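You operate a simulated robot arm through the tools that you are given. There is no shell and no other tool.

Carry out the task below with a simulated robot arm. There is one attempt and no reset: what you move stays moved.

TASK
Band the teal notes in green and shut them in the note box.
Fine: at counter 24; one band; leave the machine on, its dial at green.

Only the result counts: the job must be done as asked and must still hold three seconds after the hand-in. Knocking over, shifting, dropping, spilling or breaking anything else fails it.

THE ROBOT
A 6-joint arm with a two-finger parallel gripper, fixed in place. Base frame: the origin is on the floor under the middle of its stand, x ahead of it, y to its left, z up. Readings come in mm, degrees, newtons and seconds.
With the tool pointing down near the work surface it reaches from about 260 to 680 mm from the base axis. Its first joint turns from -66.0 to 66.0 degrees. Payload 2.9 kg.
Tool frame: the origin (TCP) lies between the finger pads and is the grasp point; the fingertips stand 30 mm ahead of it; z points along the fingers, y is the line along which they close. The gripper opens to 110 mm. The fingers are 20 mm wide and 10 mm thick; the gripper's body (48 by 112 mm) begins 55 mm behind the TCP.
Orientation is that of the tool frame in the base frame, as a unit quaternion [x, y, z, w]. With the fingers straight down and closing along the base's y, the tool's x points along the base's -x, its y along +y and its z along -z.

THE INTERFACE
- The arm moves only by the tool move_arm. Its argument "motion" is a list that holds one entry, the list of rows, each a list of 6 numbers: the shift along the tool's x, y, z in mm, then the turn, a rotation vector about the tool's x, y, z in degrees. In form: [[[dx, dy, dz, ax, ay, az], ...]]. A call has 1 to 20 rows; each row is the pose to reach, as a shift and turn from the pose commanded when the call began, along the tool's axes at that moment. "grip" is the finger opening in mm, from 0 to 110, set as the call begins (left out, the last holds). Each row takes 0.2 s and may step no farther than 50 mm and 8.6 degrees from the row before; otherwise, or with a gripper value out of range, the whole call is refused. A pose out of reach is approached as far as the arm can. The call stops where the force on the tool passes 60 N (or 10 N more than at its start, if that is more) or the arm is blocked; 0.2 s more then pass. The fingers move at their own pace (about 108 mm/s each) and stop on an object; they squeeze with about 22 N. The grip force told is the motor's: it shows also when the fingers shut on nothing. Time passes only in rows, and 0.2 s behind the last, so rows that repeat a pose let the fingers close. It gives the time, the measured TCP pose, the force on the tool (base axes), the opening and the grip force at its end, in the units of the frame above (readings bear some noise), with the torque about the TCP (base axes, N m) and any sound that the robot's microphone picked up.
- Cameras (640 x 400 px; columns grow to the right, rows downward): "scene" is fixed at [57.4, 430.2, 1414]; the picture's right is [-0.88, -0.47, 0.00], its down [-0.20, 0.38, -0.90] and it looks along [0.42, -0.80, -0.43] (base axes); focal length 366 px, centre (320, 200). "wrist" rides on the gripper at [72, 17, -103] in the tool frame; the picture's right is [-0.23, 0.97, 0.00], its down [-0.76, -0.18, -0.62] and it looks along [-0.61, -0.14, 0.78] (tool axes); focal length 222 px, centre (320, 200). There is no depth. A picture from a camera that has moved, and an enlarged one, comes with that camera's place and axes in the base frame and with its lens. The place of the scene camera against the robot may be out by one fixed shift of up to 25 mm in any direction.
- snapshot(camera): a new picture of that camera. It takes no simulated time.
- inspect(camera, box): a new picture of the part [left, top, right, bottom] of that camera's present view, enlarged. It takes no simulated time.
- job_done(): hands the job in; it is judged then, once.

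Nothing tells you positions but the pictures and the camera data. Unless the task says otherwise, let go and move clear before handing in.

The tools are called after "Call:" as a command line: name --argument value ..., lists and objects as JSON in quotes. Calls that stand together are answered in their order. move_arm: Moves the arm, as the interface text tells. Its arguments: {"type":"object","properties":{"motion":{"type":"array","items":{"type":"array","items":{"type":"array","items":{"type":"number"}}}},"grip":{"type":"number"}},"required":["motion"]} The other tools are called the same way: snapshot (camera) takes a picture; inspect (camera, box) takes an enlarged picture of a part of a camera's view; job_done () hands the job in.

At the start:

```text
time_s: 0.0
tcp_pos: [335.6, -183.0, 1183.8]
orientation: [0.001, 1.0, 0.0, 0.0]
force: [-0.4, 0.9, -0.4]
ft_torque: [0.03, 0.01, 0.02]
opening: 110.1
gripper_force: 0.1
```

scene: 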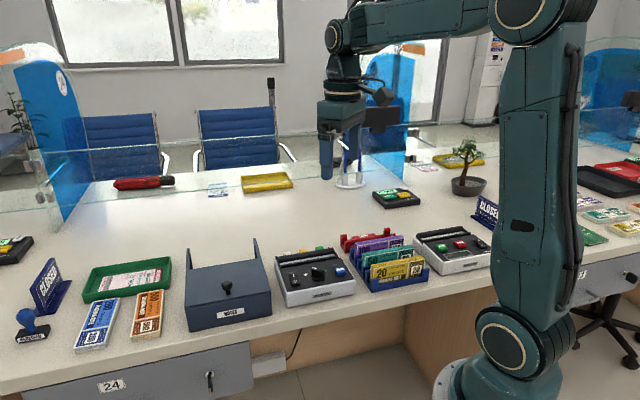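
wrist: 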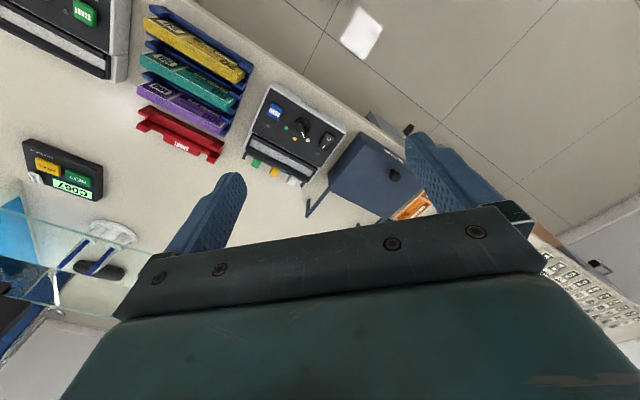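

I see a bank counter with a banding machine (dial, switch, blue button), a rack of coloured note bundles, and a dark blue note box with a knob. I'll look closer at each before moving.

Call:
inspect --camera "scene" --box '[170, 220, 370, 345]'

Call:
inspect --camera "scene" --box '[330, 210, 510, 322]'

Call:
inspect --camera "wrist" --box '[220, 70, 440, 230]'

Call:
inspect --camera "wrist" --box '[110, 0, 270, 170]'

Call:
inspect --camera "scene" --box '[0, 220, 200, 400]'

Call:
inspect --camera "scene" --box '[480, 100, 640, 300]'

```text
3.20 times, centred on (270, 282) of scene
camera zoom: at [57.4, 430.2, 1414.0], right [-0.88, -0.47, 0.0], down [-0.2, 0.38, -0.9], along [0.42, -0.8, -0.43], focal length 1171 px, centre (480, -64)
```

zoom: 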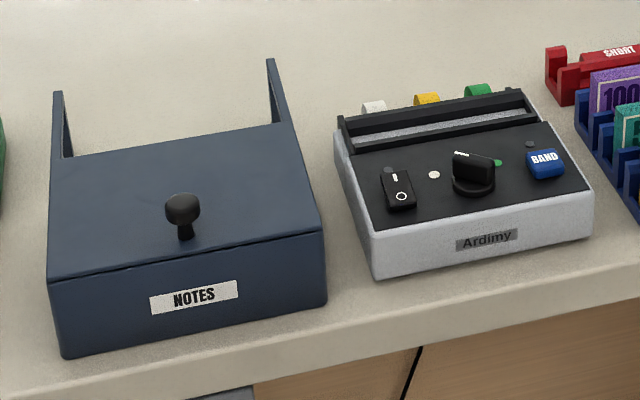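

```text
3.56 times, centred on (420, 266) of scene
camera zoom: at [57.4, 430.2, 1414.0], right [-0.88, -0.47, 0.0], down [-0.2, 0.38, -0.9], along [0.42, -0.8, -0.43], focal length 1301 px, centre (-36, -35)
```

zoom: 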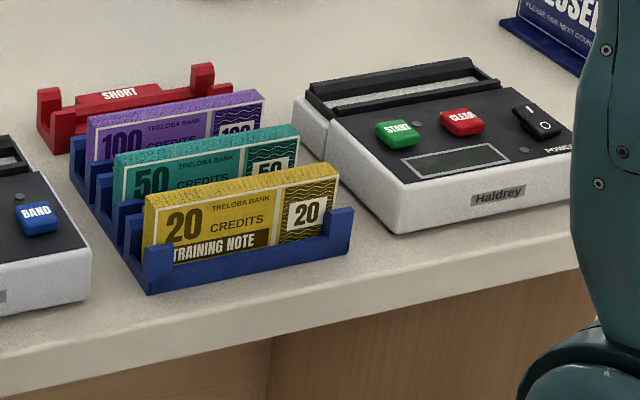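

```text
2.50 times, centred on (330, 150) of wrist
camera zoom: at [262.7, -166.5, 1287.4], right [0.23, 0.97, 0.0], down [0.76, -0.18, 0.62], along [0.61, -0.14, -0.78], focal length 555 px, centre (295, 325)
```

zoom: 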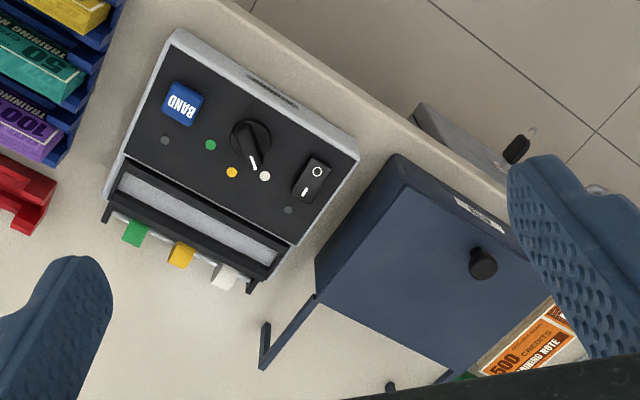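

```text
2.35 times, centred on (190, 85) of wrist
camera zoom: at [262.7, -166.5, 1287.4], right [0.23, 0.97, 0.0], down [0.76, -0.18, 0.62], along [0.61, -0.14, -0.78], focal length 523 px, centre (626, 471)
```

zoom: 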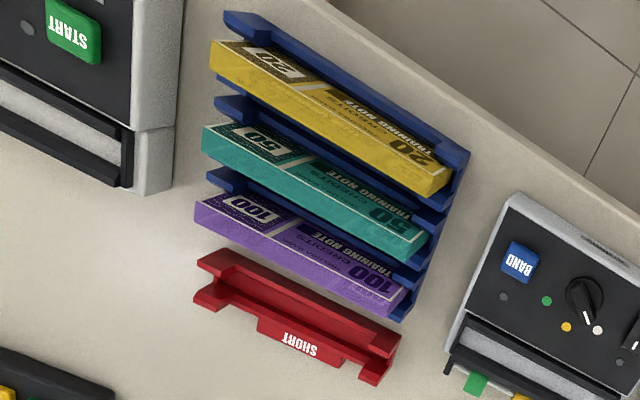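

```text
2.22 times, centred on (100, 310) of scene
camera zoom: at [57.4, 430.2, 1414.0], right [-0.88, -0.47, 0.0], down [-0.2, 0.38, -0.9], along [0.42, -0.8, -0.43], focal length 813 px, centre (809, -44)
```

zoom: 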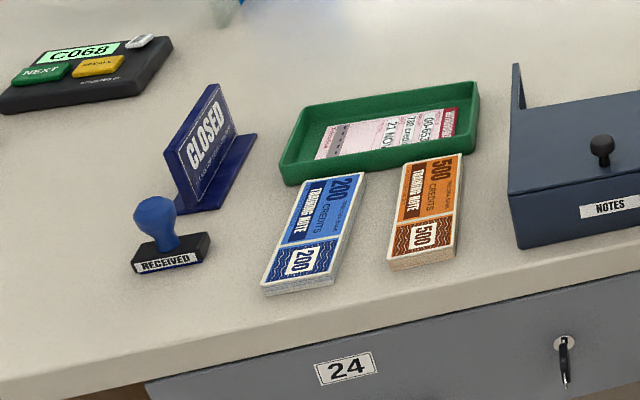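

```text
2.00 times, centred on (560, 200) of scene
camera zoom: at [57.4, 430.2, 1414.0], right [-0.88, -0.47, 0.0], down [-0.2, 0.38, -0.9], along [0.42, -0.8, -0.43], focal length 732 px, centre (-160, 200)
```

zoom: 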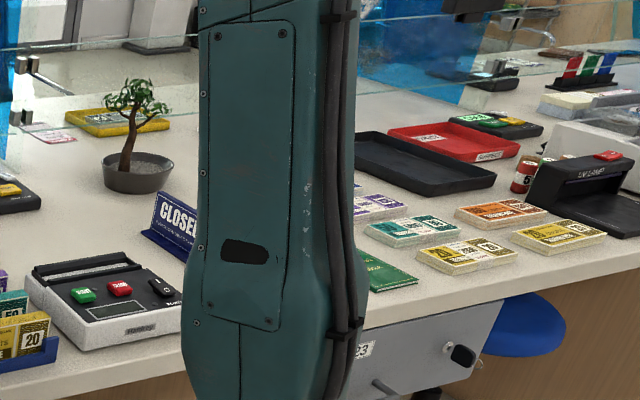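

The counter frame looks turned relative to the base. I'll raise-view the box first with the wrist camera to measure it, staying high above everything.

Call:
move_arm --motion '[[[-12, 27, 23, 0, 0, 0], [-24, 54, 46, 0, 0, 0], [-36, 81, 69, 0, 0, 0], [-48, 108, 92, 0, 0, 0], [-60, 135, 115, 0, 0, 0], [-67, 159, 137, 0, 0, 0], [-67, 159, 137, 0, 0, 0]]]'

Call:
snapshot --camera "wrist"

```text
time_s: 1.6
tcp_pos: [402.9, -25.6, 1046.2]
orientation: [0.0, 1.0, 0.0, 0.0]
force: [0.1, -1.2, 0.3]
ft_torque: [0.01, 0.01, 0.02]
opening: 110.3
gripper_force: 0.0
```

```text
taken
camera wrist: at [330.0, -7.2, 1150.2], right [0.23, 0.97, 0.0], down [0.76, -0.18, 0.62], along [0.61, -0.14, -0.78], focal length 222 px, centre (320, 200)
```

wrist: 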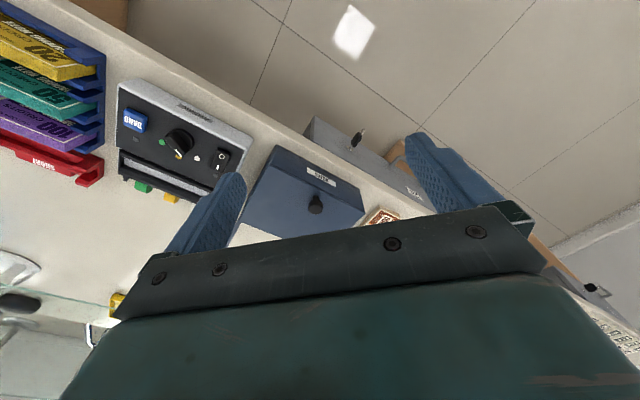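

The box and the machine are both visible from here. I'll zoom in on them for measurement.

Call:
inspect --camera "wrist" --box '[200, 100, 440, 250]'

Call:
inspect --camera "wrist" --box '[90, 60, 260, 220]'

Call:
inspect --camera "wrist" --box '[0, 0, 160, 200]'

```text
2.67 times, centred on (320, 175) of wrist
camera zoom: at [330.0, -7.2, 1150.2], right [0.23, 0.97, 0.0], down [0.76, -0.18, 0.62], along [0.61, -0.14, -0.78], focal length 592 px, centre (320, 267)
```

zoom: 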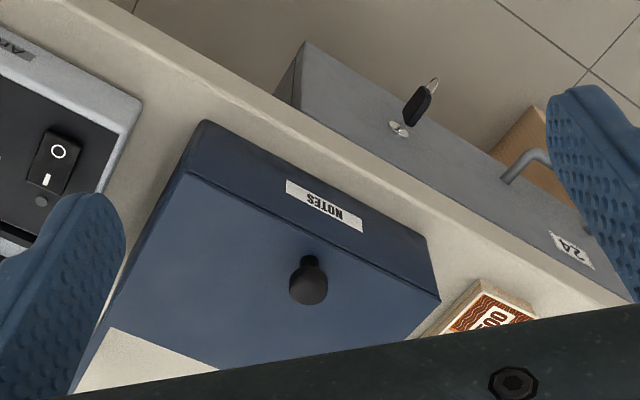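

```text
2.50 times, centred on (175, 140) of wrist
camera zoom: at [330.0, -7.2, 1150.2], right [0.23, 0.97, 0.0], down [0.76, -0.18, 0.62], along [0.61, -0.14, -0.78], focal length 555 px, centre (682, 350)
```

zoom: 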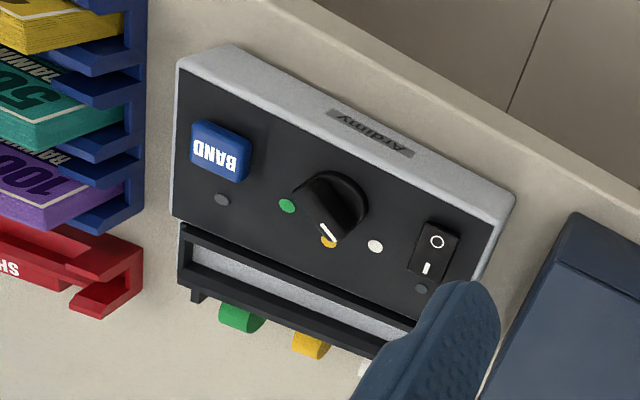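

```text
2.00 times, centred on (80, 100) of wrist
camera zoom: at [330.0, -7.2, 1150.2], right [0.23, 0.97, 0.0], down [0.76, -0.18, 0.62], along [0.61, -0.14, -0.78], focal length 444 px, centre (800, 400)
```

zoom: 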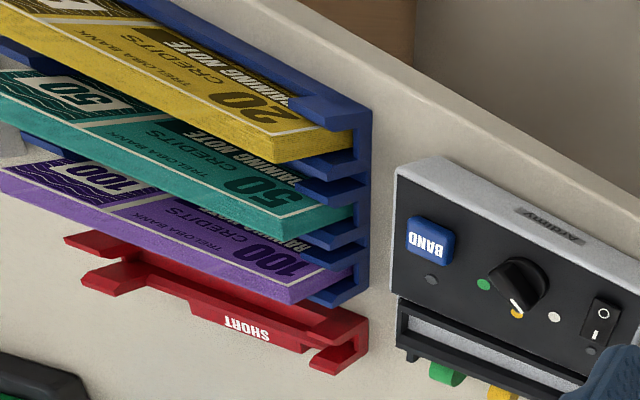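

Call:
inspect --camera "scene" --box '[175, 225, 285, 340]'

Call:
inspect --camera "scene" --box '[270, 235, 370, 310]'

Call:
inspect --camera "scene" --box '[340, 225, 440, 300]'

```text
3.48 times, centred on (230, 282) of scene
camera zoom: at [57.4, 430.2, 1414.0], right [-0.88, -0.47, 0.0], down [-0.2, 0.38, -0.9], along [0.42, -0.8, -0.43], focal length 1273 px, centre (633, -87)
```

zoom: 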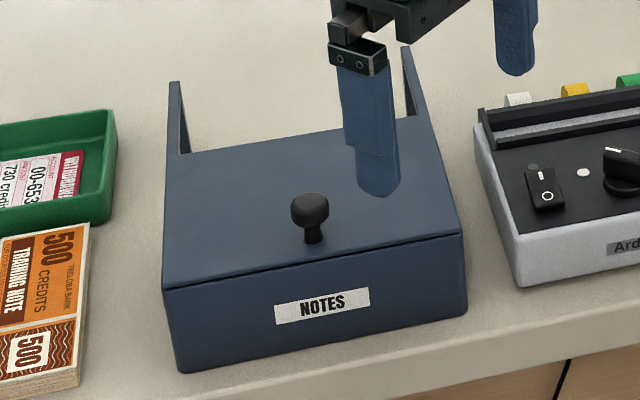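

```text
5.33 times, centred on (320, 272) of scene
camera zoom: at [57.4, 430.2, 1414.0], right [-0.88, -0.47, 0.0], down [-0.2, 0.38, -0.9], along [0.42, -0.8, -0.43], focal length 1952 px, centre (320, -187)
```

zoom: 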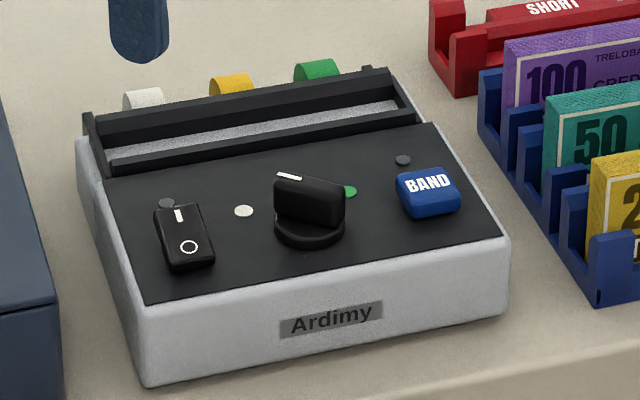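

```text
5.33 times, centred on (390, 262) of scene
camera zoom: at [57.4, 430.2, 1414.0], right [-0.88, -0.47, 0.0], down [-0.2, 0.38, -0.9], along [0.42, -0.8, -0.43], focal length 1952 px, centre (-53, -133)
```

zoom: 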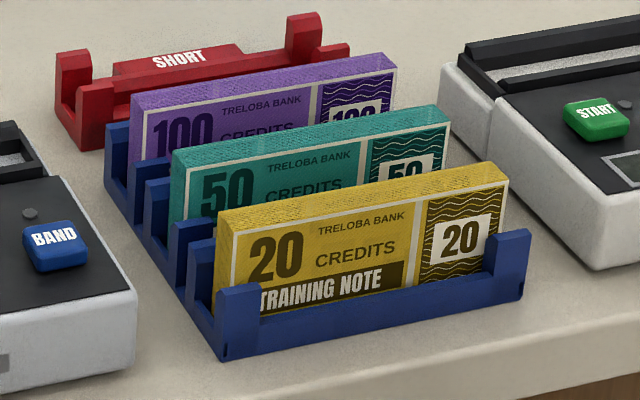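

The dial's dots triangulate to about green (414,-276), yellow (440,-264), white (451,-238), dial centre near (414,-238), panel z≈830. I'll rotate the gripper to match the counter (≈45°) and hover above the dial for a closer look.

Call:
move_arm --motion '[[[-3, -37, 10, 0, 0, 7.5], [-6, -74, 20, 0, 0, 15], [-9, -111, 30, 0, 0, 22.5], [-12, -148, 40, 0, 0, 30], [-15, -185, 50, 0, 0, 37.5], [-17, -219, 60, 0, 0, 45], [-17, -219, 60, 0, 0, 45]]]'

Call:
snapshot --camera "wrist"

```text
time_s: 3.2
tcp_pos: [419.6, -242.0, 986.9]
orientation: [0.384, 0.923, 0.0, 0.0]
force: [-0.2, -0.2, -0.7]
ft_torque: [0.0, -0.02, 0.02]
opening: 109.9
gripper_force: 0.0
```

```text
taken
camera wrist: at [379.2, -178.1, 1089.9], right [0.85, 0.53, 0.0], down [0.41, -0.66, 0.62], along [0.33, -0.53, -0.78], focal length 222 px, centre (320, 200)
```

wrist: 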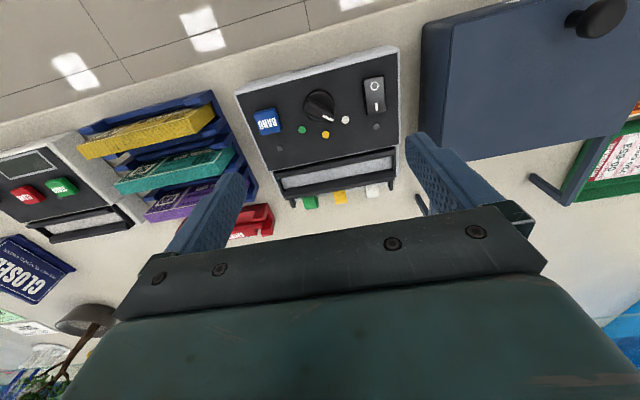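

Call:
inspect --camera "wrist" --box '[225, 40, 415, 215]'

Call:
inspect --camera "wrist" --box '[290, 70, 400, 150]'

Call:
inspect --camera "wrist" --box '[400, 0, 640, 230]'

Call:
inspect --camera "wrist" --box '[60, 70, 280, 240]'

```text
2.29 times, centred on (320, 128) of wrist
camera zoom: at [379.2, -178.1, 1089.9], right [0.85, 0.53, 0.0], down [0.41, -0.66, 0.62], along [0.33, -0.53, -0.78], focal length 508 px, centre (320, 366)
```

zoom: 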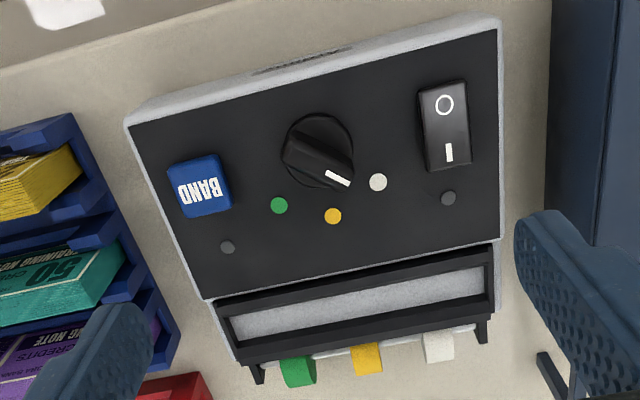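

```text
5.00 times, centred on (345, 110) of wrist
camera zoom: at [379.2, -178.1, 1089.9], right [0.85, 0.53, 0.0], down [0.41, -0.66, 0.62], along [0.33, -0.53, -0.78], focal length 1111 px, centre (195, 650)
```

zoom: 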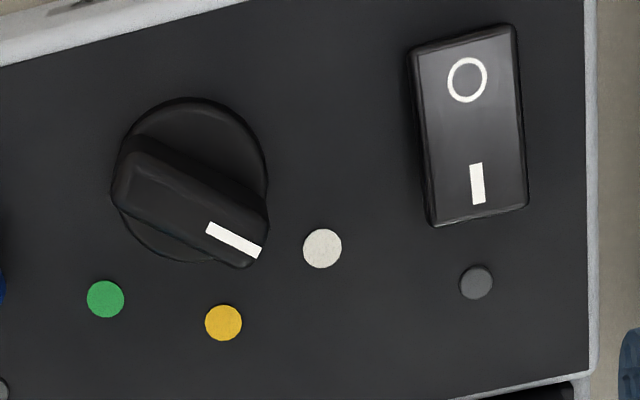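

```text
1.74 times, centred on (520, 115) of wrist
camera zoom: at [379.2, -178.1, 1089.9], right [0.85, 0.53, 0.0], down [0.41, -0.66, 0.62], along [0.33, -0.53, -0.78], focal length 386 px, centre (-28, 348)
```

zoom: 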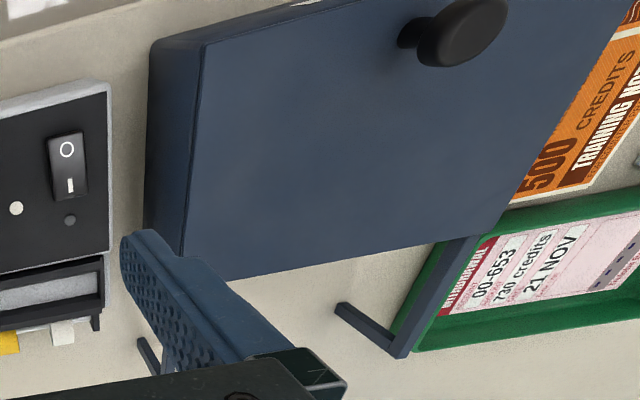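

```text
2.35 times, centred on (170, 155) of wrist
camera zoom: at [379.2, -178.1, 1089.9], right [0.85, 0.53, 0.0], down [0.41, -0.66, 0.62], along [0.33, -0.53, -0.78], focal length 523 px, centre (673, 306)
```

zoom: 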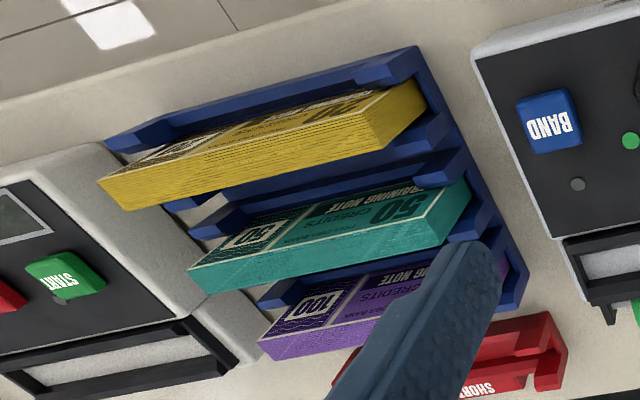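

The dial is at white (needs turning to green), the power lamp is off, and the note box lid appears to slide backwards onto two rails with legs. I'll hover over the box for measurement of the knob and lid.

Call:
move_arm --motion '[[[9, 43, -3, 0, 0, 0], [18, 86, -5, 0, 0, 0], [27, 129, -8, 0, 0, 0], [36, 172, -11, 0, 0, 0], [44, 213, -13, 0, 0, 0], [44, 213, -13, 0, 0, 0]]]'

Call:
snapshot --camera "wrist"

Call:
inspect --camera "wrist" --box '[210, 20, 450, 240]'

```text
time_s: 4.6
tcp_pos: [538.9, -62.6, 1000.5]
orientation: [0.382, 0.924, -0.001, 0.0]
force: [-0.6, 0.7, 0.3]
ft_torque: [0.01, -0.01, -0.05]
opening: 109.8
gripper_force: 0.1
```

```text
taken
camera wrist: at [498.4, 1.7, 1103.7], right [0.85, 0.53, 0.0], down [0.41, -0.66, 0.62], along [0.33, -0.53, -0.78], focal length 222 px, centre (320, 200)
```

wrist: 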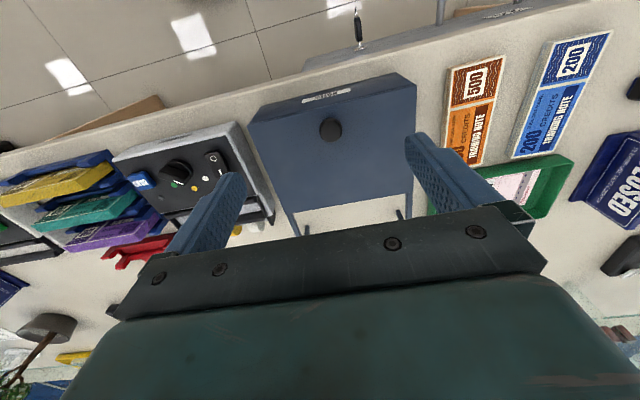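

```text
1.82 times, centred on (330, 130) of wrist
camera zoom: at [498.4, 1.7, 1103.7], right [0.85, 0.53, 0.0], down [0.41, -0.66, 0.62], along [0.33, -0.53, -0.78], focal length 404 px, centre (302, 327)
```

zoom: 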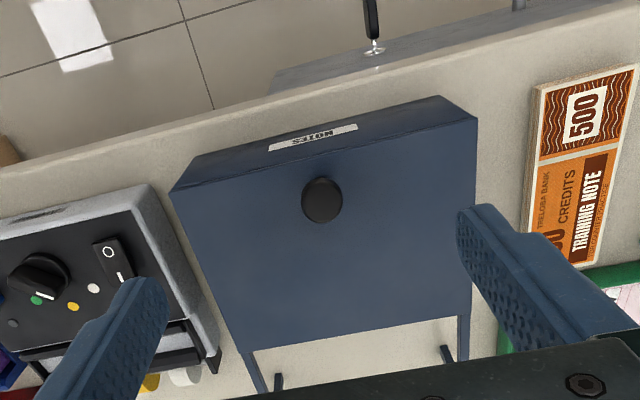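

Lid corners triangulate to z≈852, knob cap centre ≈(555,-68,875), counter axes at about 44.5°. I'll hover just above the knob with the fingers partly closed and check alignment.

Call:
move_arm --motion '[[[-8, 4, 35, 0, 0, 0], [-15.2, 7.6, 70, 0, 0, 0], [-15.2, 7.6, 70, 0, 0, 0]]]' --grip 50

Call:
snapshot --camera "wrist"

Call:
inspect --camera "scene" --box '[170, 190, 300, 340]'

```text
time_s: 5.4
tcp_pos: [555.1, -67.2, 931.2]
orientation: [0.383, 0.924, 0.0, 0.001]
force: [-1.2, -1.0, -0.5]
ft_torque: [0.02, -0.04, 0.0]
opening: 50.1
gripper_force: 0.1
```

```text
taken
camera wrist: at [515.2, -2.7, 1034.6], right [0.85, 0.53, 0.0], down [0.41, -0.66, 0.62], along [0.33, -0.53, -0.78], focal length 222 px, centre (320, 200)
```

wrist: 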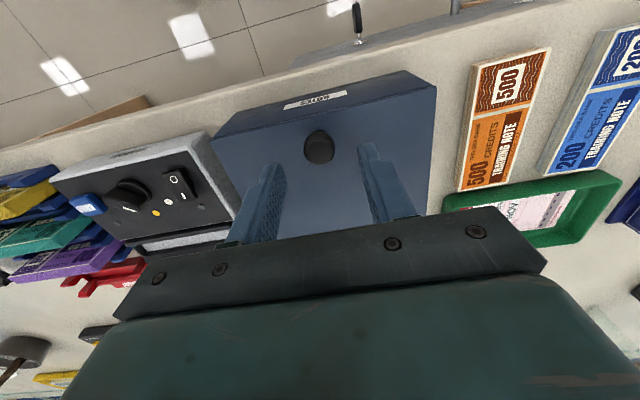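

```text
2.67 times, centred on (235, 265) of scene
camera zoom: at [57.4, 430.2, 1414.0], right [-0.88, -0.47, 0.0], down [-0.2, 0.38, -0.9], along [0.42, -0.8, -0.43], focal length 976 px, centre (547, 27)
```

zoom: 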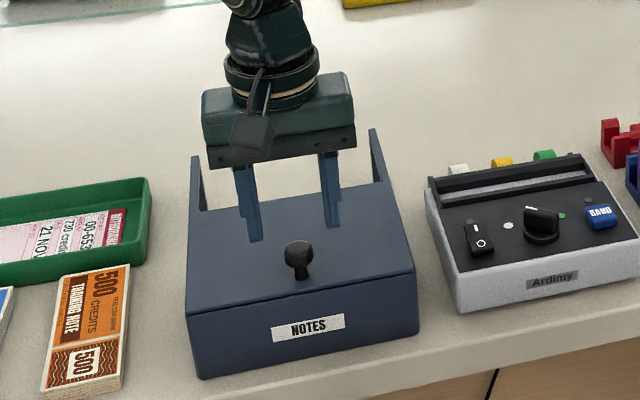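

Alignment over the knob matches prediction. Descend so that fingertips stay about 6 mm above the lid, then close on the knob.

Call:
move_arm --motion '[[[0, 0, 21, 0, 0, 0], [0, 0, 42, 0, 0, 0], [0, 0, 42, 0, 0, 0]]]'

Call:
inspect --camera "scene" --box '[190, 220, 290, 320]'

Call:
inspect --camera "wrist" --box '[220, 80, 420, 240]'

```text
time_s: 6.2
tcp_pos: [556.0, -67.4, 886.8]
orientation: [0.383, 0.924, 0.0, 0.0]
force: [0.6, -0.2, -0.2]
ft_torque: [0.03, -0.01, 0.0]
opening: 50.0
gripper_force: 0.1
```

```text
4.00 times, centred on (240, 270) of scene
camera zoom: at [57.4, 430.2, 1414.0], right [-0.88, -0.47, 0.0], down [-0.2, 0.38, -0.9], along [0.42, -0.8, -0.43], focal length 1464 px, centre (640, -80)
```

zoom: 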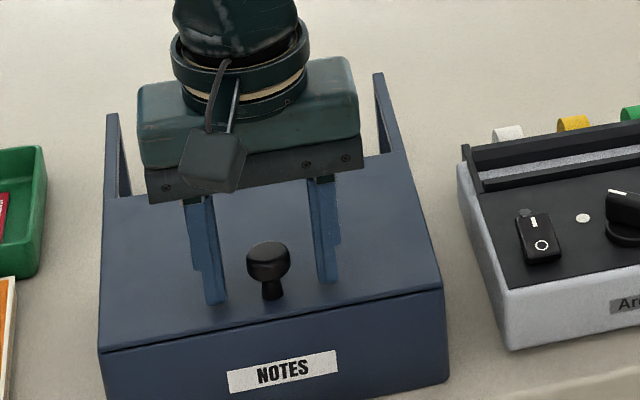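

```text
2.50 times, centred on (320, 160) of wrist
camera zoom: at [514.9, -4.1, 991.4], right [0.85, 0.53, 0.0], down [0.41, -0.66, 0.62], along [0.33, -0.53, -0.78], focal length 555 px, centre (320, 300)
```

zoom: 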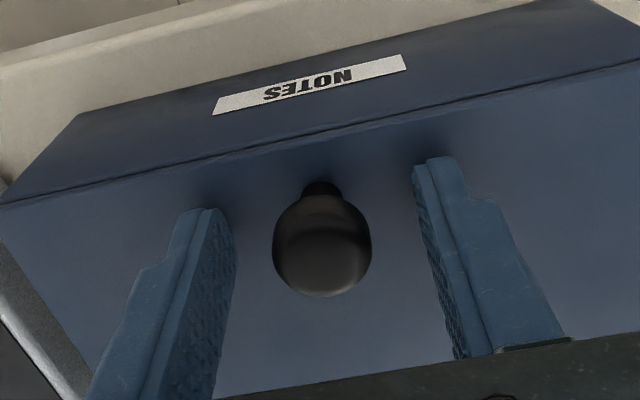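

Fingers straddle the knob well. Closing on it.

Call:
move_arm --motion '[[[0, 0, 0, 0, 0, 0], [0, 0, 0, 0, 0, 0], [0, 0, 0, 0, 0, 0]]]' --grip 10

Call:
inspect --camera "wrist" --box '[220, 80, 420, 240]'

```text
time_s: 7.0
tcp_pos: [554.9, -68.6, 887.8]
orientation: [0.383, 0.924, 0.0, 0.0]
force: [3.6, 2.6, -4.0]
ft_torque: [-0.04, -0.17, 0.04]
opening: 23.2
gripper_force: 45.3
```

```text
2.50 times, centred on (320, 160) of wrist
camera zoom: at [515.1, -3.7, 991.5], right [0.85, 0.53, 0.0], down [0.41, -0.66, 0.62], along [0.33, -0.53, -0.78], focal length 555 px, centre (320, 300)
```

zoom: 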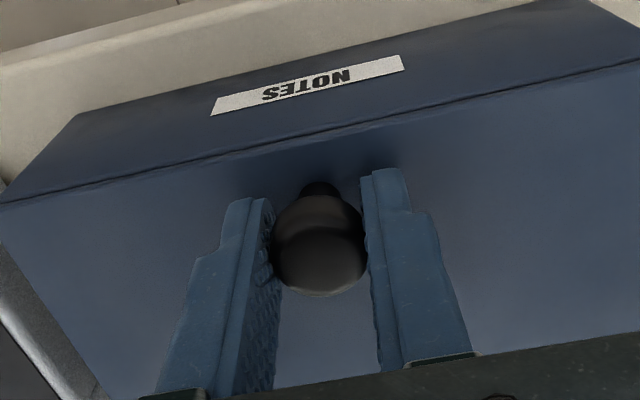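

Gripped at 23 mm. Test sliding the lid 12 mm away from the clerk and read the force.

Call:
move_arm --motion '[[[-4, 0, 0, 0, 0, 0], [-8, 0, 0, 0, 0, 0], [-12, 0, 0, 0, 0, 0]]]'

Call:
inspect --camera "scene" --box '[170, 210, 310, 340]'

```text
time_s: 7.8
tcp_pos: [563.9, -75.5, 887.7]
orientation: [0.382, 0.924, 0.001, 0.0]
force: [-1.2, 0.4, 5.7]
ft_torque: [0.16, 0.14, 0.11]
opening: 23.1
gripper_force: 44.8
```

```text
3.08 times, centred on (240, 275) of scene
camera zoom: at [57.3, 430.2, 1414.0], right [-0.88, -0.47, 0.0], down [-0.2, 0.38, -0.9], along [0.42, -0.8, -0.43], focal length 1126 px, centre (566, -31)
```

zoom: 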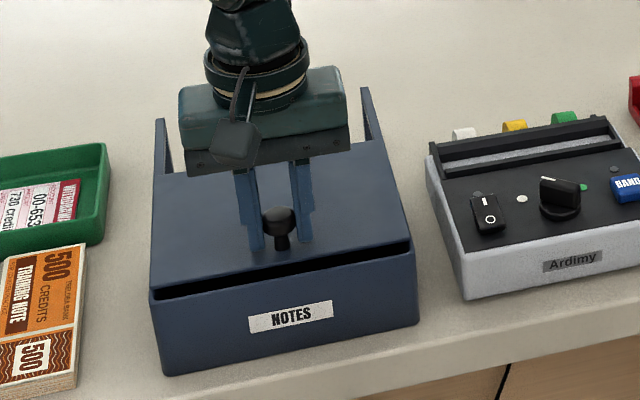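

The lid slides back freely. Continue sliding about 75 mm more.

Call:
move_arm --motion '[[[-15, 0, 0, 0, 0, 0], [-30, 0, 0, 0, 0, 0], [-45, 0, 0, 0, 0, 0], [-60, 0, 0, 0, 0, 0], [-75, 0, 0, 0, 0, 0], [-75, 0, 0, 0, 0, 0]]]'

Call:
inspect --camera "scene" --box '[170, 170, 310, 340]'

Call:
snapshot --camera "wrist"

```text
time_s: 9.2
tcp_pos: [617.3, -128.3, 888.3]
orientation: [0.382, 0.924, 0.001, 0.001]
force: [4.1, 3.7, 4.3]
ft_torque: [-0.59, -0.73, 0.04]
opening: 23.2
gripper_force: 44.8
```

```text
2.35 times, centred on (240, 255) of scene
camera zoom: at [57.4, 430.3, 1414.0], right [-0.88, -0.47, 0.0], down [-0.2, 0.38, -0.9], along [0.42, -0.8, -0.43], focal length 861 px, centre (508, 71)
```

zoom: 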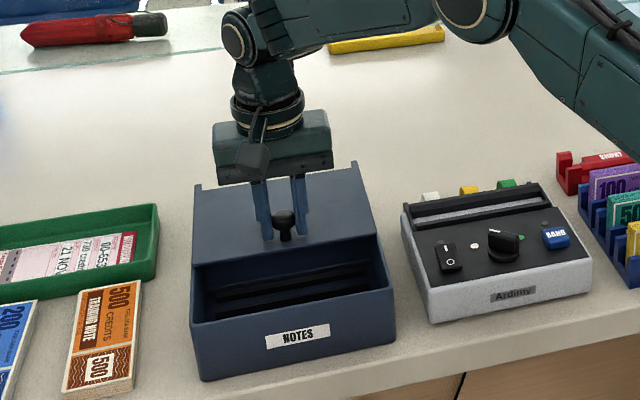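

```text
taken
camera wrist: at [576.8, -65.6, 991.3], right [0.85, 0.53, 0.0], down [0.41, -0.66, 0.62], along [0.33, -0.53, -0.78], focal length 222 px, centre (320, 200)
```

wrist: 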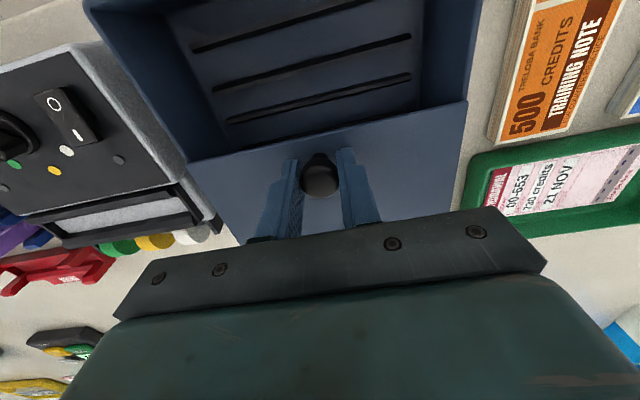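

The box is open about 87 mm. I'll push a bit more (12 mm), watching force.

Call:
move_arm --motion '[[[-4, 0, 0, 0, 0, 0], [-8, 0, 0, 0, 0, 0], [-12, 0, 0, 0, 0, 0], [-12, 0, 0, 0, 0, 0]]]'

Call:
inspect --camera "scene" --box '[170, 190, 310, 330]'

Call:
inspect --camera "wrist" --box '[70, 0, 520, 240]'

```text
time_s: 10.2
tcp_pos: [625.2, -137.6, 887.6]
orientation: [0.383, 0.924, 0.0, 0.0]
force: [2.5, 2.3, 11.2]
ft_torque: [0.17, 0.09, 0.03]
opening: 22.9
gripper_force: 44.9
```

```text
2.86 times, centred on (240, 260) of scene
camera zoom: at [57.3, 430.3, 1414.0], right [-0.88, -0.47, 0.0], down [-0.2, 0.38, -0.9], along [0.42, -0.8, -0.43], focal length 1046 px, centre (549, 29)
```

zoom: 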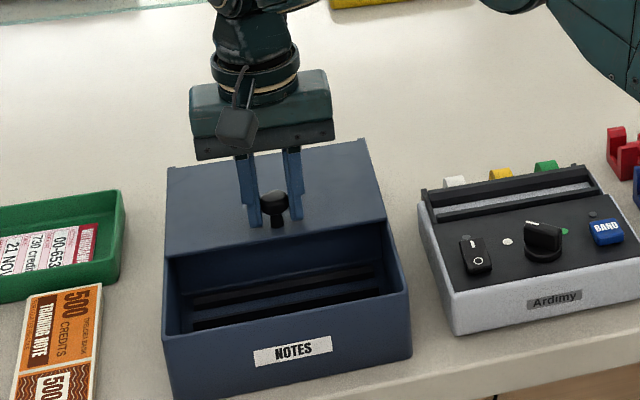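

```text
1.42 times, centred on (295, 120) of wrist
camera zoom: at [585.4, -73.8, 991.4], right [0.85, 0.53, 0.0], down [0.41, -0.66, 0.62], along [0.33, -0.53, -0.78], focal length 316 px, centre (356, 314)
```

zoom: 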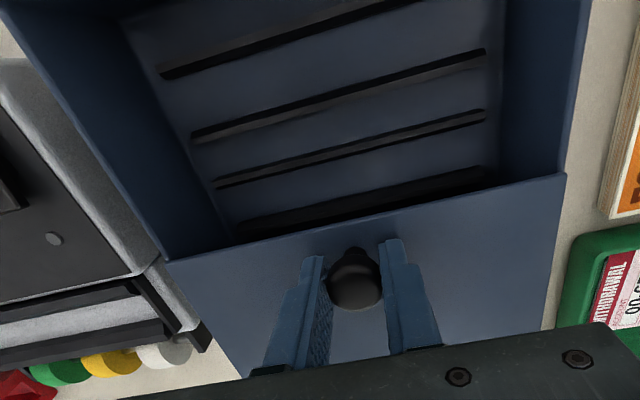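

The lid is open ~99 mm, showing ribs inside that look like upright slots. I'll release the knob and rise.

Call:
move_arm --motion '[[[0, 0, 0, 0, 0, 0], [0, 0, 0, 0, 0, 0], [0, 0, -20, 0, 0, 0], [0, 0, -60, 0, 0, 0], [0, 0, -100, 0, 0, 0], [0, 0, -100, 0, 0, 0]]]' --grip 60

Call:
snapshot --camera "wrist"

Call:
inspect --camera "scene" --box '[170, 190, 310, 330]'

```text
time_s: 11.6
tcp_pos: [628.4, -139.7, 988.5]
orientation: [0.383, 0.924, 0.0, 0.0]
force: [-0.3, -0.8, -0.7]
ft_torque: [-0.01, 0.01, 0.01]
opening: 60.0
gripper_force: 0.0
```

```text
taken
camera wrist: at [588.2, -74.9, 1091.8], right [0.85, 0.53, 0.0], down [0.41, -0.66, 0.62], along [0.33, -0.53, -0.78], focal length 222 px, centre (320, 200)
```

wrist: 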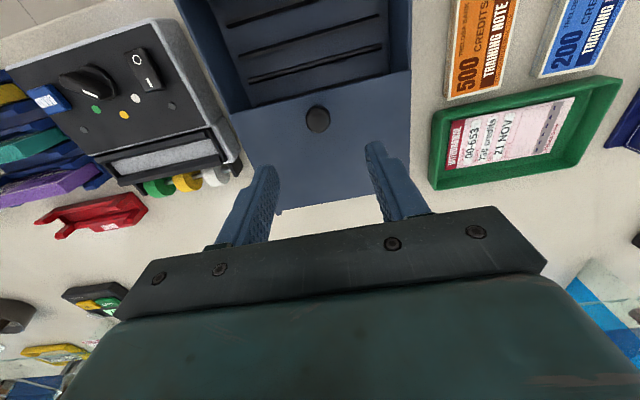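

```text
2.86 times, centred on (240, 260) of scene
camera zoom: at [57.4, 430.2, 1414.0], right [-0.88, -0.47, 0.0], down [-0.2, 0.38, -0.9], along [0.42, -0.8, -0.43], focal length 1046 px, centre (549, 29)
```

zoom: 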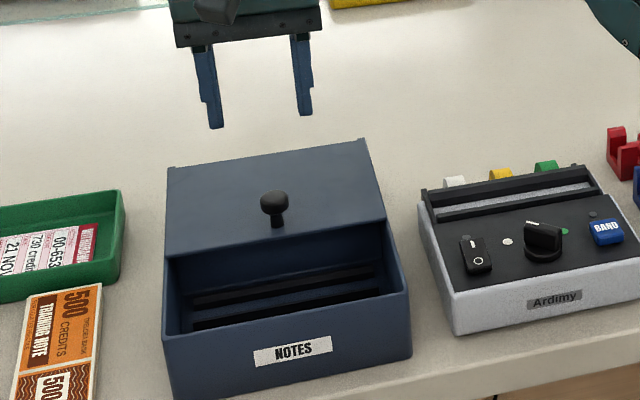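

Lid stays open. Next: the dial at ≈(415,-239.5), handle top z≈854, pointing at white (+x). I'll move above it with yaw matched to the handle.

Call:
move_arm --motion '[[[13.4, -37, 8, 0, 0, -7.5], [26.8, -74, 16, 0, 0, -15], [40.1, -110, 24, 0, 0, -22.5], [53.5, -147, 32, 0, 0, -30], [66.9, -184, 40, 0, 0, -37.5], [80.3, -221, 48, 0, 0, -45], [80.3, -221, 48, 0, 0, -45], [80.3, -221, 48, 0, 0, -45]]]' --grip 44

Call:
snapshot --camera "wrist"

Call:
inspect --camera "wrist" --box '[240, 90, 400, 220]'

```text
time_s: 13.4
tcp_pos: [411.5, -236.9, 936.2]
orientation: [0.0, 1.0, 0.0, -0.001]
force: [0.6, -0.1, 1.4]
ft_torque: [-0.01, -0.02, 0.01]
opening: 44.0
gripper_force: 0.1
```

```text
taken
camera wrist: at [339.2, -219.3, 1040.4], right [0.23, 0.97, 0.0], down [0.76, -0.18, 0.62], along [0.61, -0.14, -0.78], focal length 222 px, centre (320, 200)
```

wrist: 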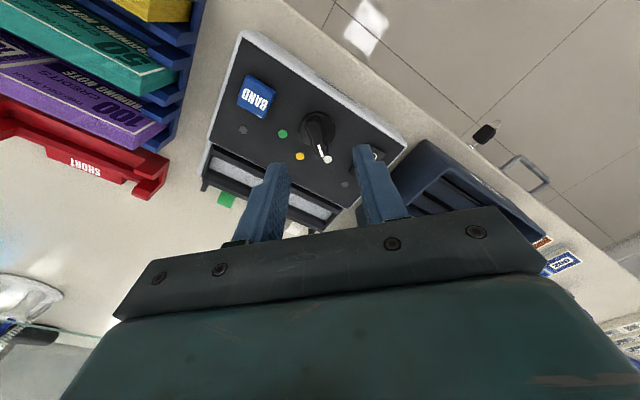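

```text
3.08 times, centred on (320, 155) of wrist
camera zoom: at [339.2, -219.3, 1040.4], right [0.23, 0.97, 0.0], down [0.76, -0.18, 0.62], along [0.61, -0.14, -0.78], focal length 684 px, centre (320, 338)
```

zoom: 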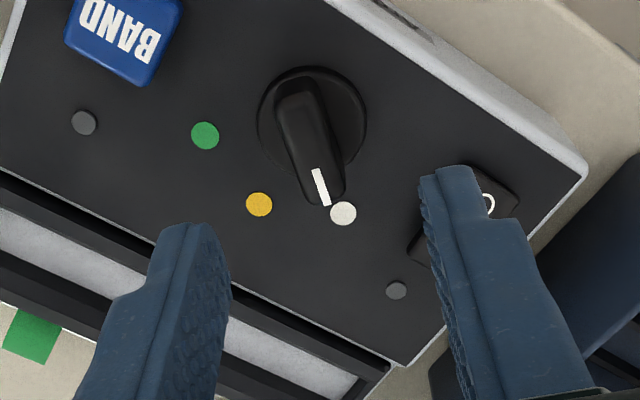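

Dial centre is ~2.6 mm ahead in x and 3 mm in −y from the tool axis. I'll correct and go down most of the way with the fingers either side of the handle.

Call:
move_arm --motion '[[[-2.7, -3, 20, 0, 0, 0], [-2.7, -3, 40, 0, 0, 0], [-2.7, -3, 50, 0, 0, 0], [-2.7, -3, 50, 0, 0, 0]]]'

Call:
inspect --camera "wrist" --box '[220, 70, 420, 230]'

Call:
inspect --camera "scene" --box '[265, 220, 375, 310]'

```text
time_s: 14.4
tcp_pos: [415.6, -238.7, 888.0]
orientation: [0.0, 1.0, -0.001, 0.0]
force: [0.2, 0.4, -0.5]
ft_torque: [-0.01, 0.01, 0.01]
opening: 44.1
gripper_force: 0.0
```

```text
2.50 times, centred on (320, 150) of wrist
camera zoom: at [342.8, -221.9, 992.3], right [0.23, 0.97, 0.0], down [0.76, -0.18, 0.62], along [0.61, -0.14, -0.78], focal length 555 px, centre (320, 325)
```

zoom: 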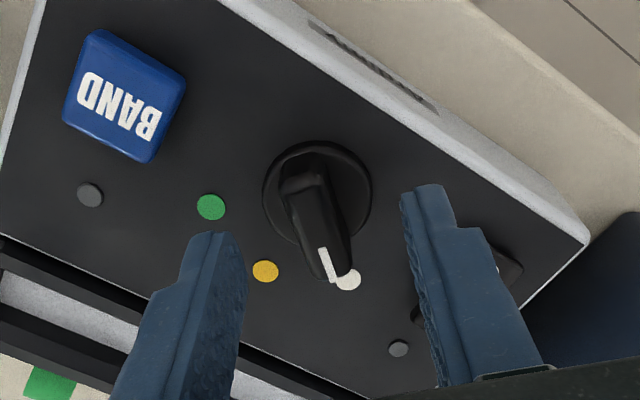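

```text
4.44 times, centred on (320, 265) of scene
camera zoom: at [57.4, 430.2, 1414.0], right [-0.88, -0.47, 0.0], down [-0.2, 0.38, -0.9], along [0.42, -0.8, -0.43], focal length 1626 px, centre (320, -89)
```

zoom: 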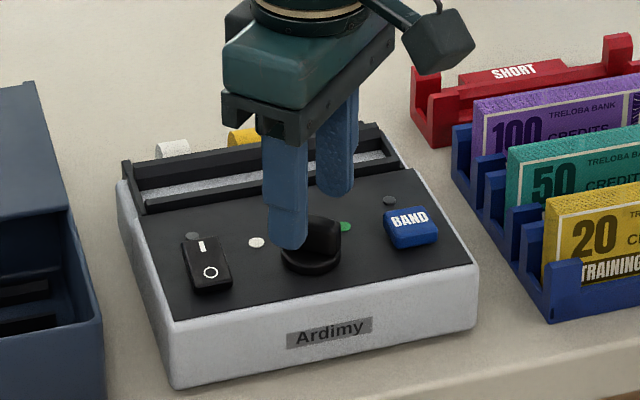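

Nearly centred; the handle sits at about +4° yaw. I'll shift ~1 mm back, turn 3°, lower 18 mm and close on the handle.

Call:
move_arm --motion '[[[0.8, -0.8, 6, 0, 0, -3], [0.8, -0.8, 12, 0, 0, -3], [0.8, -0.8, 18, 0, 0, -3], [0.8, -0.8, 18, 0, 0, -3]]]'

Call:
inspect --camera "wrist" --box '[220, 70, 420, 230]'

Call:
inspect --camera "scene" --box '[265, 220, 375, 310]'

```text
time_s: 15.4
tcp_pos: [413.9, -241.6, 871.3]
orientation: [-0.026, 1.0, 0.0, 0.0]
force: [-0.5, -0.3, 0.1]
ft_torque: [0.0, 0.0, 0.01]
opening: 44.0
gripper_force: 0.1
```

```text
2.50 times, centred on (320, 150) of wrist
camera zoom: at [340.8, -227.4, 975.0], right [0.18, 0.98, 0.0], down [0.77, -0.14, 0.62], along [0.61, -0.11, -0.78], focal length 555 px, centre (320, 325)
```

zoom: 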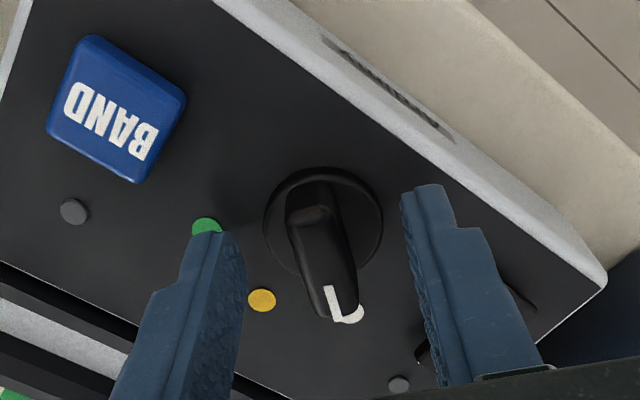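

```text
4.44 times, centred on (320, 265) of scene
camera zoom: at [57.4, 430.2, 1414.0], right [-0.88, -0.47, 0.0], down [-0.2, 0.38, -0.9], along [0.42, -0.8, -0.43], focal length 1626 px, centre (320, -89)
```

zoom: 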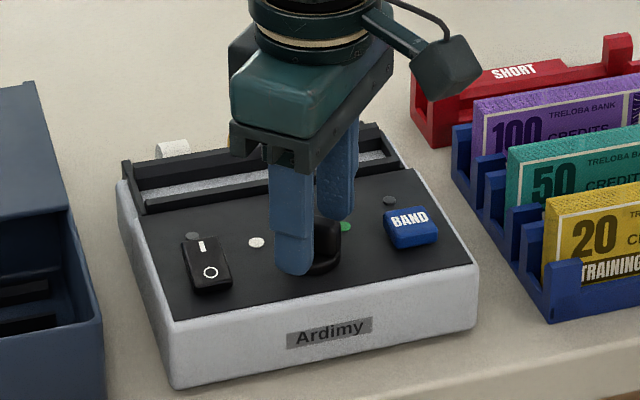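

Well centred now (within ~1 mm). Nudge 1 mm and close gently on the handle.

Call:
move_arm --motion '[[[1, 1, 0, 0, 0, 0], [1, 1, 0, 0, 0, 0], [1, 1, 0, 0, 0, 0], [1, 1, 0, 0, 0, 0]]]' --grip 2

Call:
inspect --camera "wrist" --box '[220, 70, 420, 230]'

```text
time_s: 16.4
tcp_pos: [414.1, -239.5, 871.4]
orientation: [-0.026, 1.0, 0.0, 0.0]
force: [8.0, -4.7, -10.1]
ft_torque: [-0.11, 0.09, -0.02]
opening: 12.9
gripper_force: 44.8
```

```text
2.50 times, centred on (320, 150) of wrist
camera zoom: at [340.2, -226.9, 975.3], right [0.18, 0.98, 0.0], down [0.77, -0.14, 0.62], along [0.61, -0.11, -0.78], focal length 555 px, centre (320, 325)
```

zoom: 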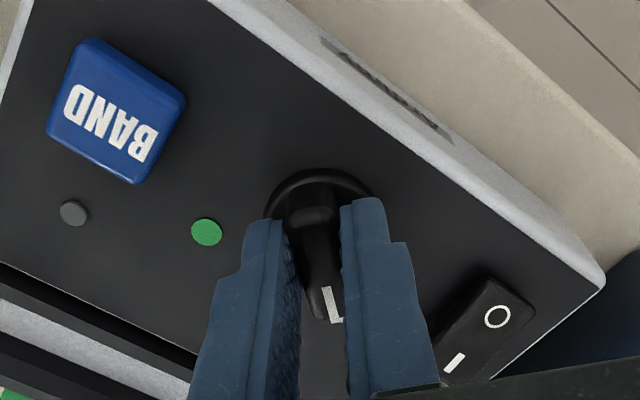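

Gripped (12.9 mm). Now turn clockwise-from-above in steps: first 40°.

Call:
move_arm --motion '[[[0, 0, 0, 0, 0, 8], [0, 0, 0, 0, 0, 16], [0, 0, 0, 0, 0, 24], [0, 0, 0, 0, 0, 32], [0, 0, 0, 0, 0, 40]]]'

Call:
inspect --camera "wrist" --box '[220, 70, 420, 230]'

```text
time_s: 17.6
tcp_pos: [415.2, -238.9, 872.4]
orientation: [0.317, 0.949, 0.001, 0.002]
force: [12.3, 15.0, 10.3]
ft_torque: [-0.32, -0.7, 0.04]
opening: 12.9
gripper_force: 44.9
```

```text
2.50 times, centred on (320, 150) of wrist
camera zoom: at [365.8, -181.3, 975.3], right [0.77, 0.64, 0.0], down [0.5, -0.6, 0.62], along [0.4, -0.48, -0.78], focal length 555 px, centre (320, 325)
```

zoom: 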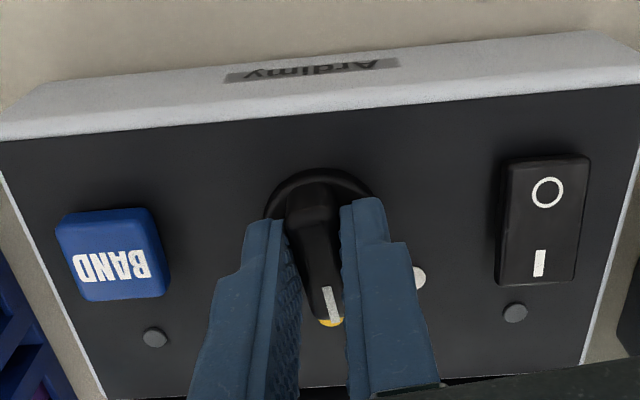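

The knob turns smoothly, now near yellow. Continue another 50° towards green with a slight relief shift.

Call:
move_arm --motion '[[[0, 0.8, 0, 0, 0, 8], [0, 0.8, 0, 0, 0, 16], [0, 0.8, 0, 0, 0, 24], [0, 0.8, 0, 0, 0, 32], [0, 0.8, 0, 0, 0, 40], [0, 0.8, 0, 0, 0, 48], [0, 0.8, 0, 0, 0, 50]]]'

Call:
inspect --camera "wrist" --box '[220, 70, 420, 230]'

Call:
inspect --camera "scene" --box '[265, 220, 375, 310]'

```text
time_s: 19.2
tcp_pos: [417.1, -237.6, 872.3]
orientation: [0.687, 0.727, 0.003, 0.003]
force: [25.5, 16.4, 10.6]
ft_torque: [-0.14, -0.21, 0.05]
opening: 13.0
gripper_force: 44.8
```

```text
2.50 times, centred on (320, 150) of wrist
camera zoom: at [428.2, -164.1, 975.6], right [0.99, -0.17, 0.01], down [-0.14, -0.77, 0.62], along [-0.1, -0.61, -0.78], focal length 555 px, centre (320, 325)
```

zoom: 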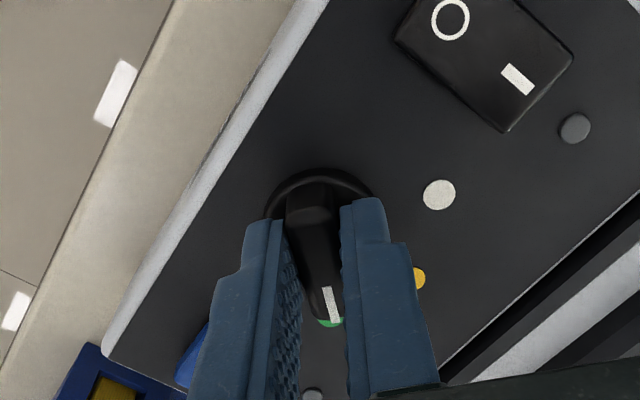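

```text
4.44 times, centred on (320, 265) of scene
camera zoom: at [57.9, 430.7, 1413.8], right [-0.88, -0.47, 0.0], down [-0.2, 0.38, -0.9], along [0.42, -0.8, -0.43], focal length 1626 px, centre (320, -89)
```

zoom: 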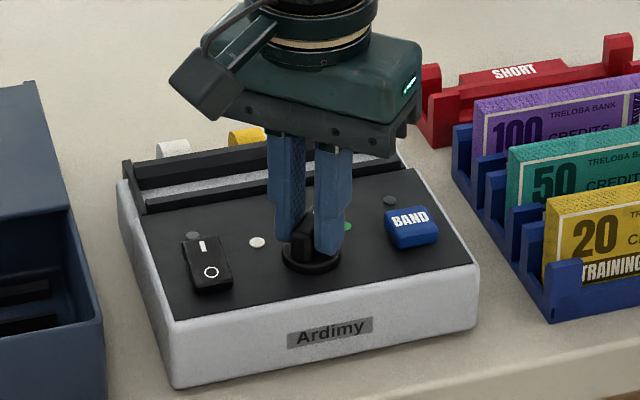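

The pointer now sits over the green dot. Lateral force is rising, so I'll open the fingers and rise to check the pointer.

Call:
move_arm --motion '[[[0, 0, 0, 0, 0, 0], [0, 0, 0, 0, 0, 0], [0, 0, -30, 0, 0, 0], [0, 0, -70, 0, 0, 0], [0, 0, -70, 0, 0, 0]]]' --grip 50

Call:
inspect --camera "wrist" --box '[240, 80, 400, 220]'

Call:
snapshot --camera "wrist"

Call:
inspect --camera "scene" --box '[265, 220, 375, 310]'

```text
time_s: 20.4
tcp_pos: [414.4, -238.6, 941.4]
orientation: [0.689, 0.725, 0.0, 0.0]
force: [0.1, -0.5, -0.4]
ft_torque: [-0.02, 0.02, 0.02]
opening: 50.0
gripper_force: 0.2
```

```text
2.86 times, centred on (320, 150) of wrist
camera zoom: at [426.5, -164.6, 1044.8], right [0.98, -0.18, 0.0], down [-0.14, -0.77, 0.62], along [-0.11, -0.61, -0.78], focal length 635 px, centre (320, 343)
```

zoom: 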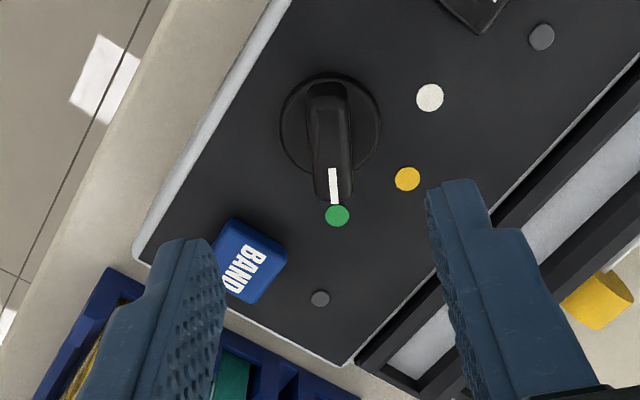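

```text
taken
camera wrist: at [426.5, -164.6, 1044.8], right [0.98, -0.18, 0.0], down [-0.14, -0.77, 0.62], along [-0.11, -0.61, -0.78], focal length 222 px, centre (320, 200)
```

wrist: 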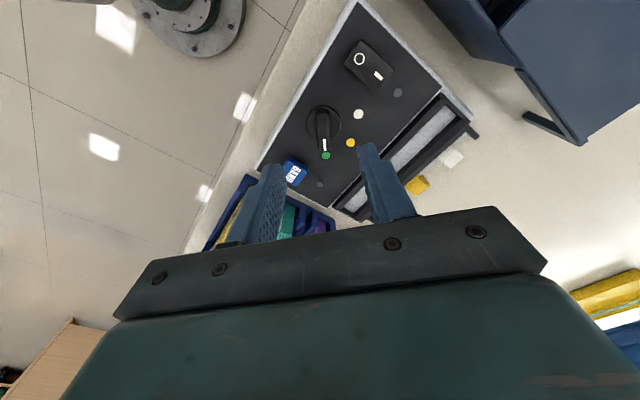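

```text
4.44 times, centred on (320, 265) of scene
camera zoom: at [57.4, 430.2, 1414.0], right [-0.88, -0.47, 0.0], down [-0.2, 0.38, -0.9], along [0.42, -0.8, -0.43], focal length 1626 px, centre (320, -89)
```

zoom: 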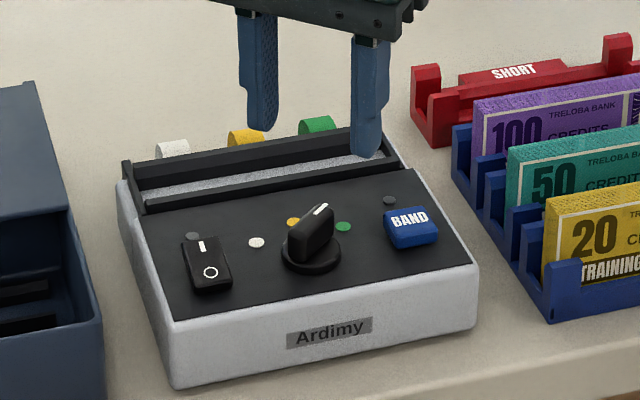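

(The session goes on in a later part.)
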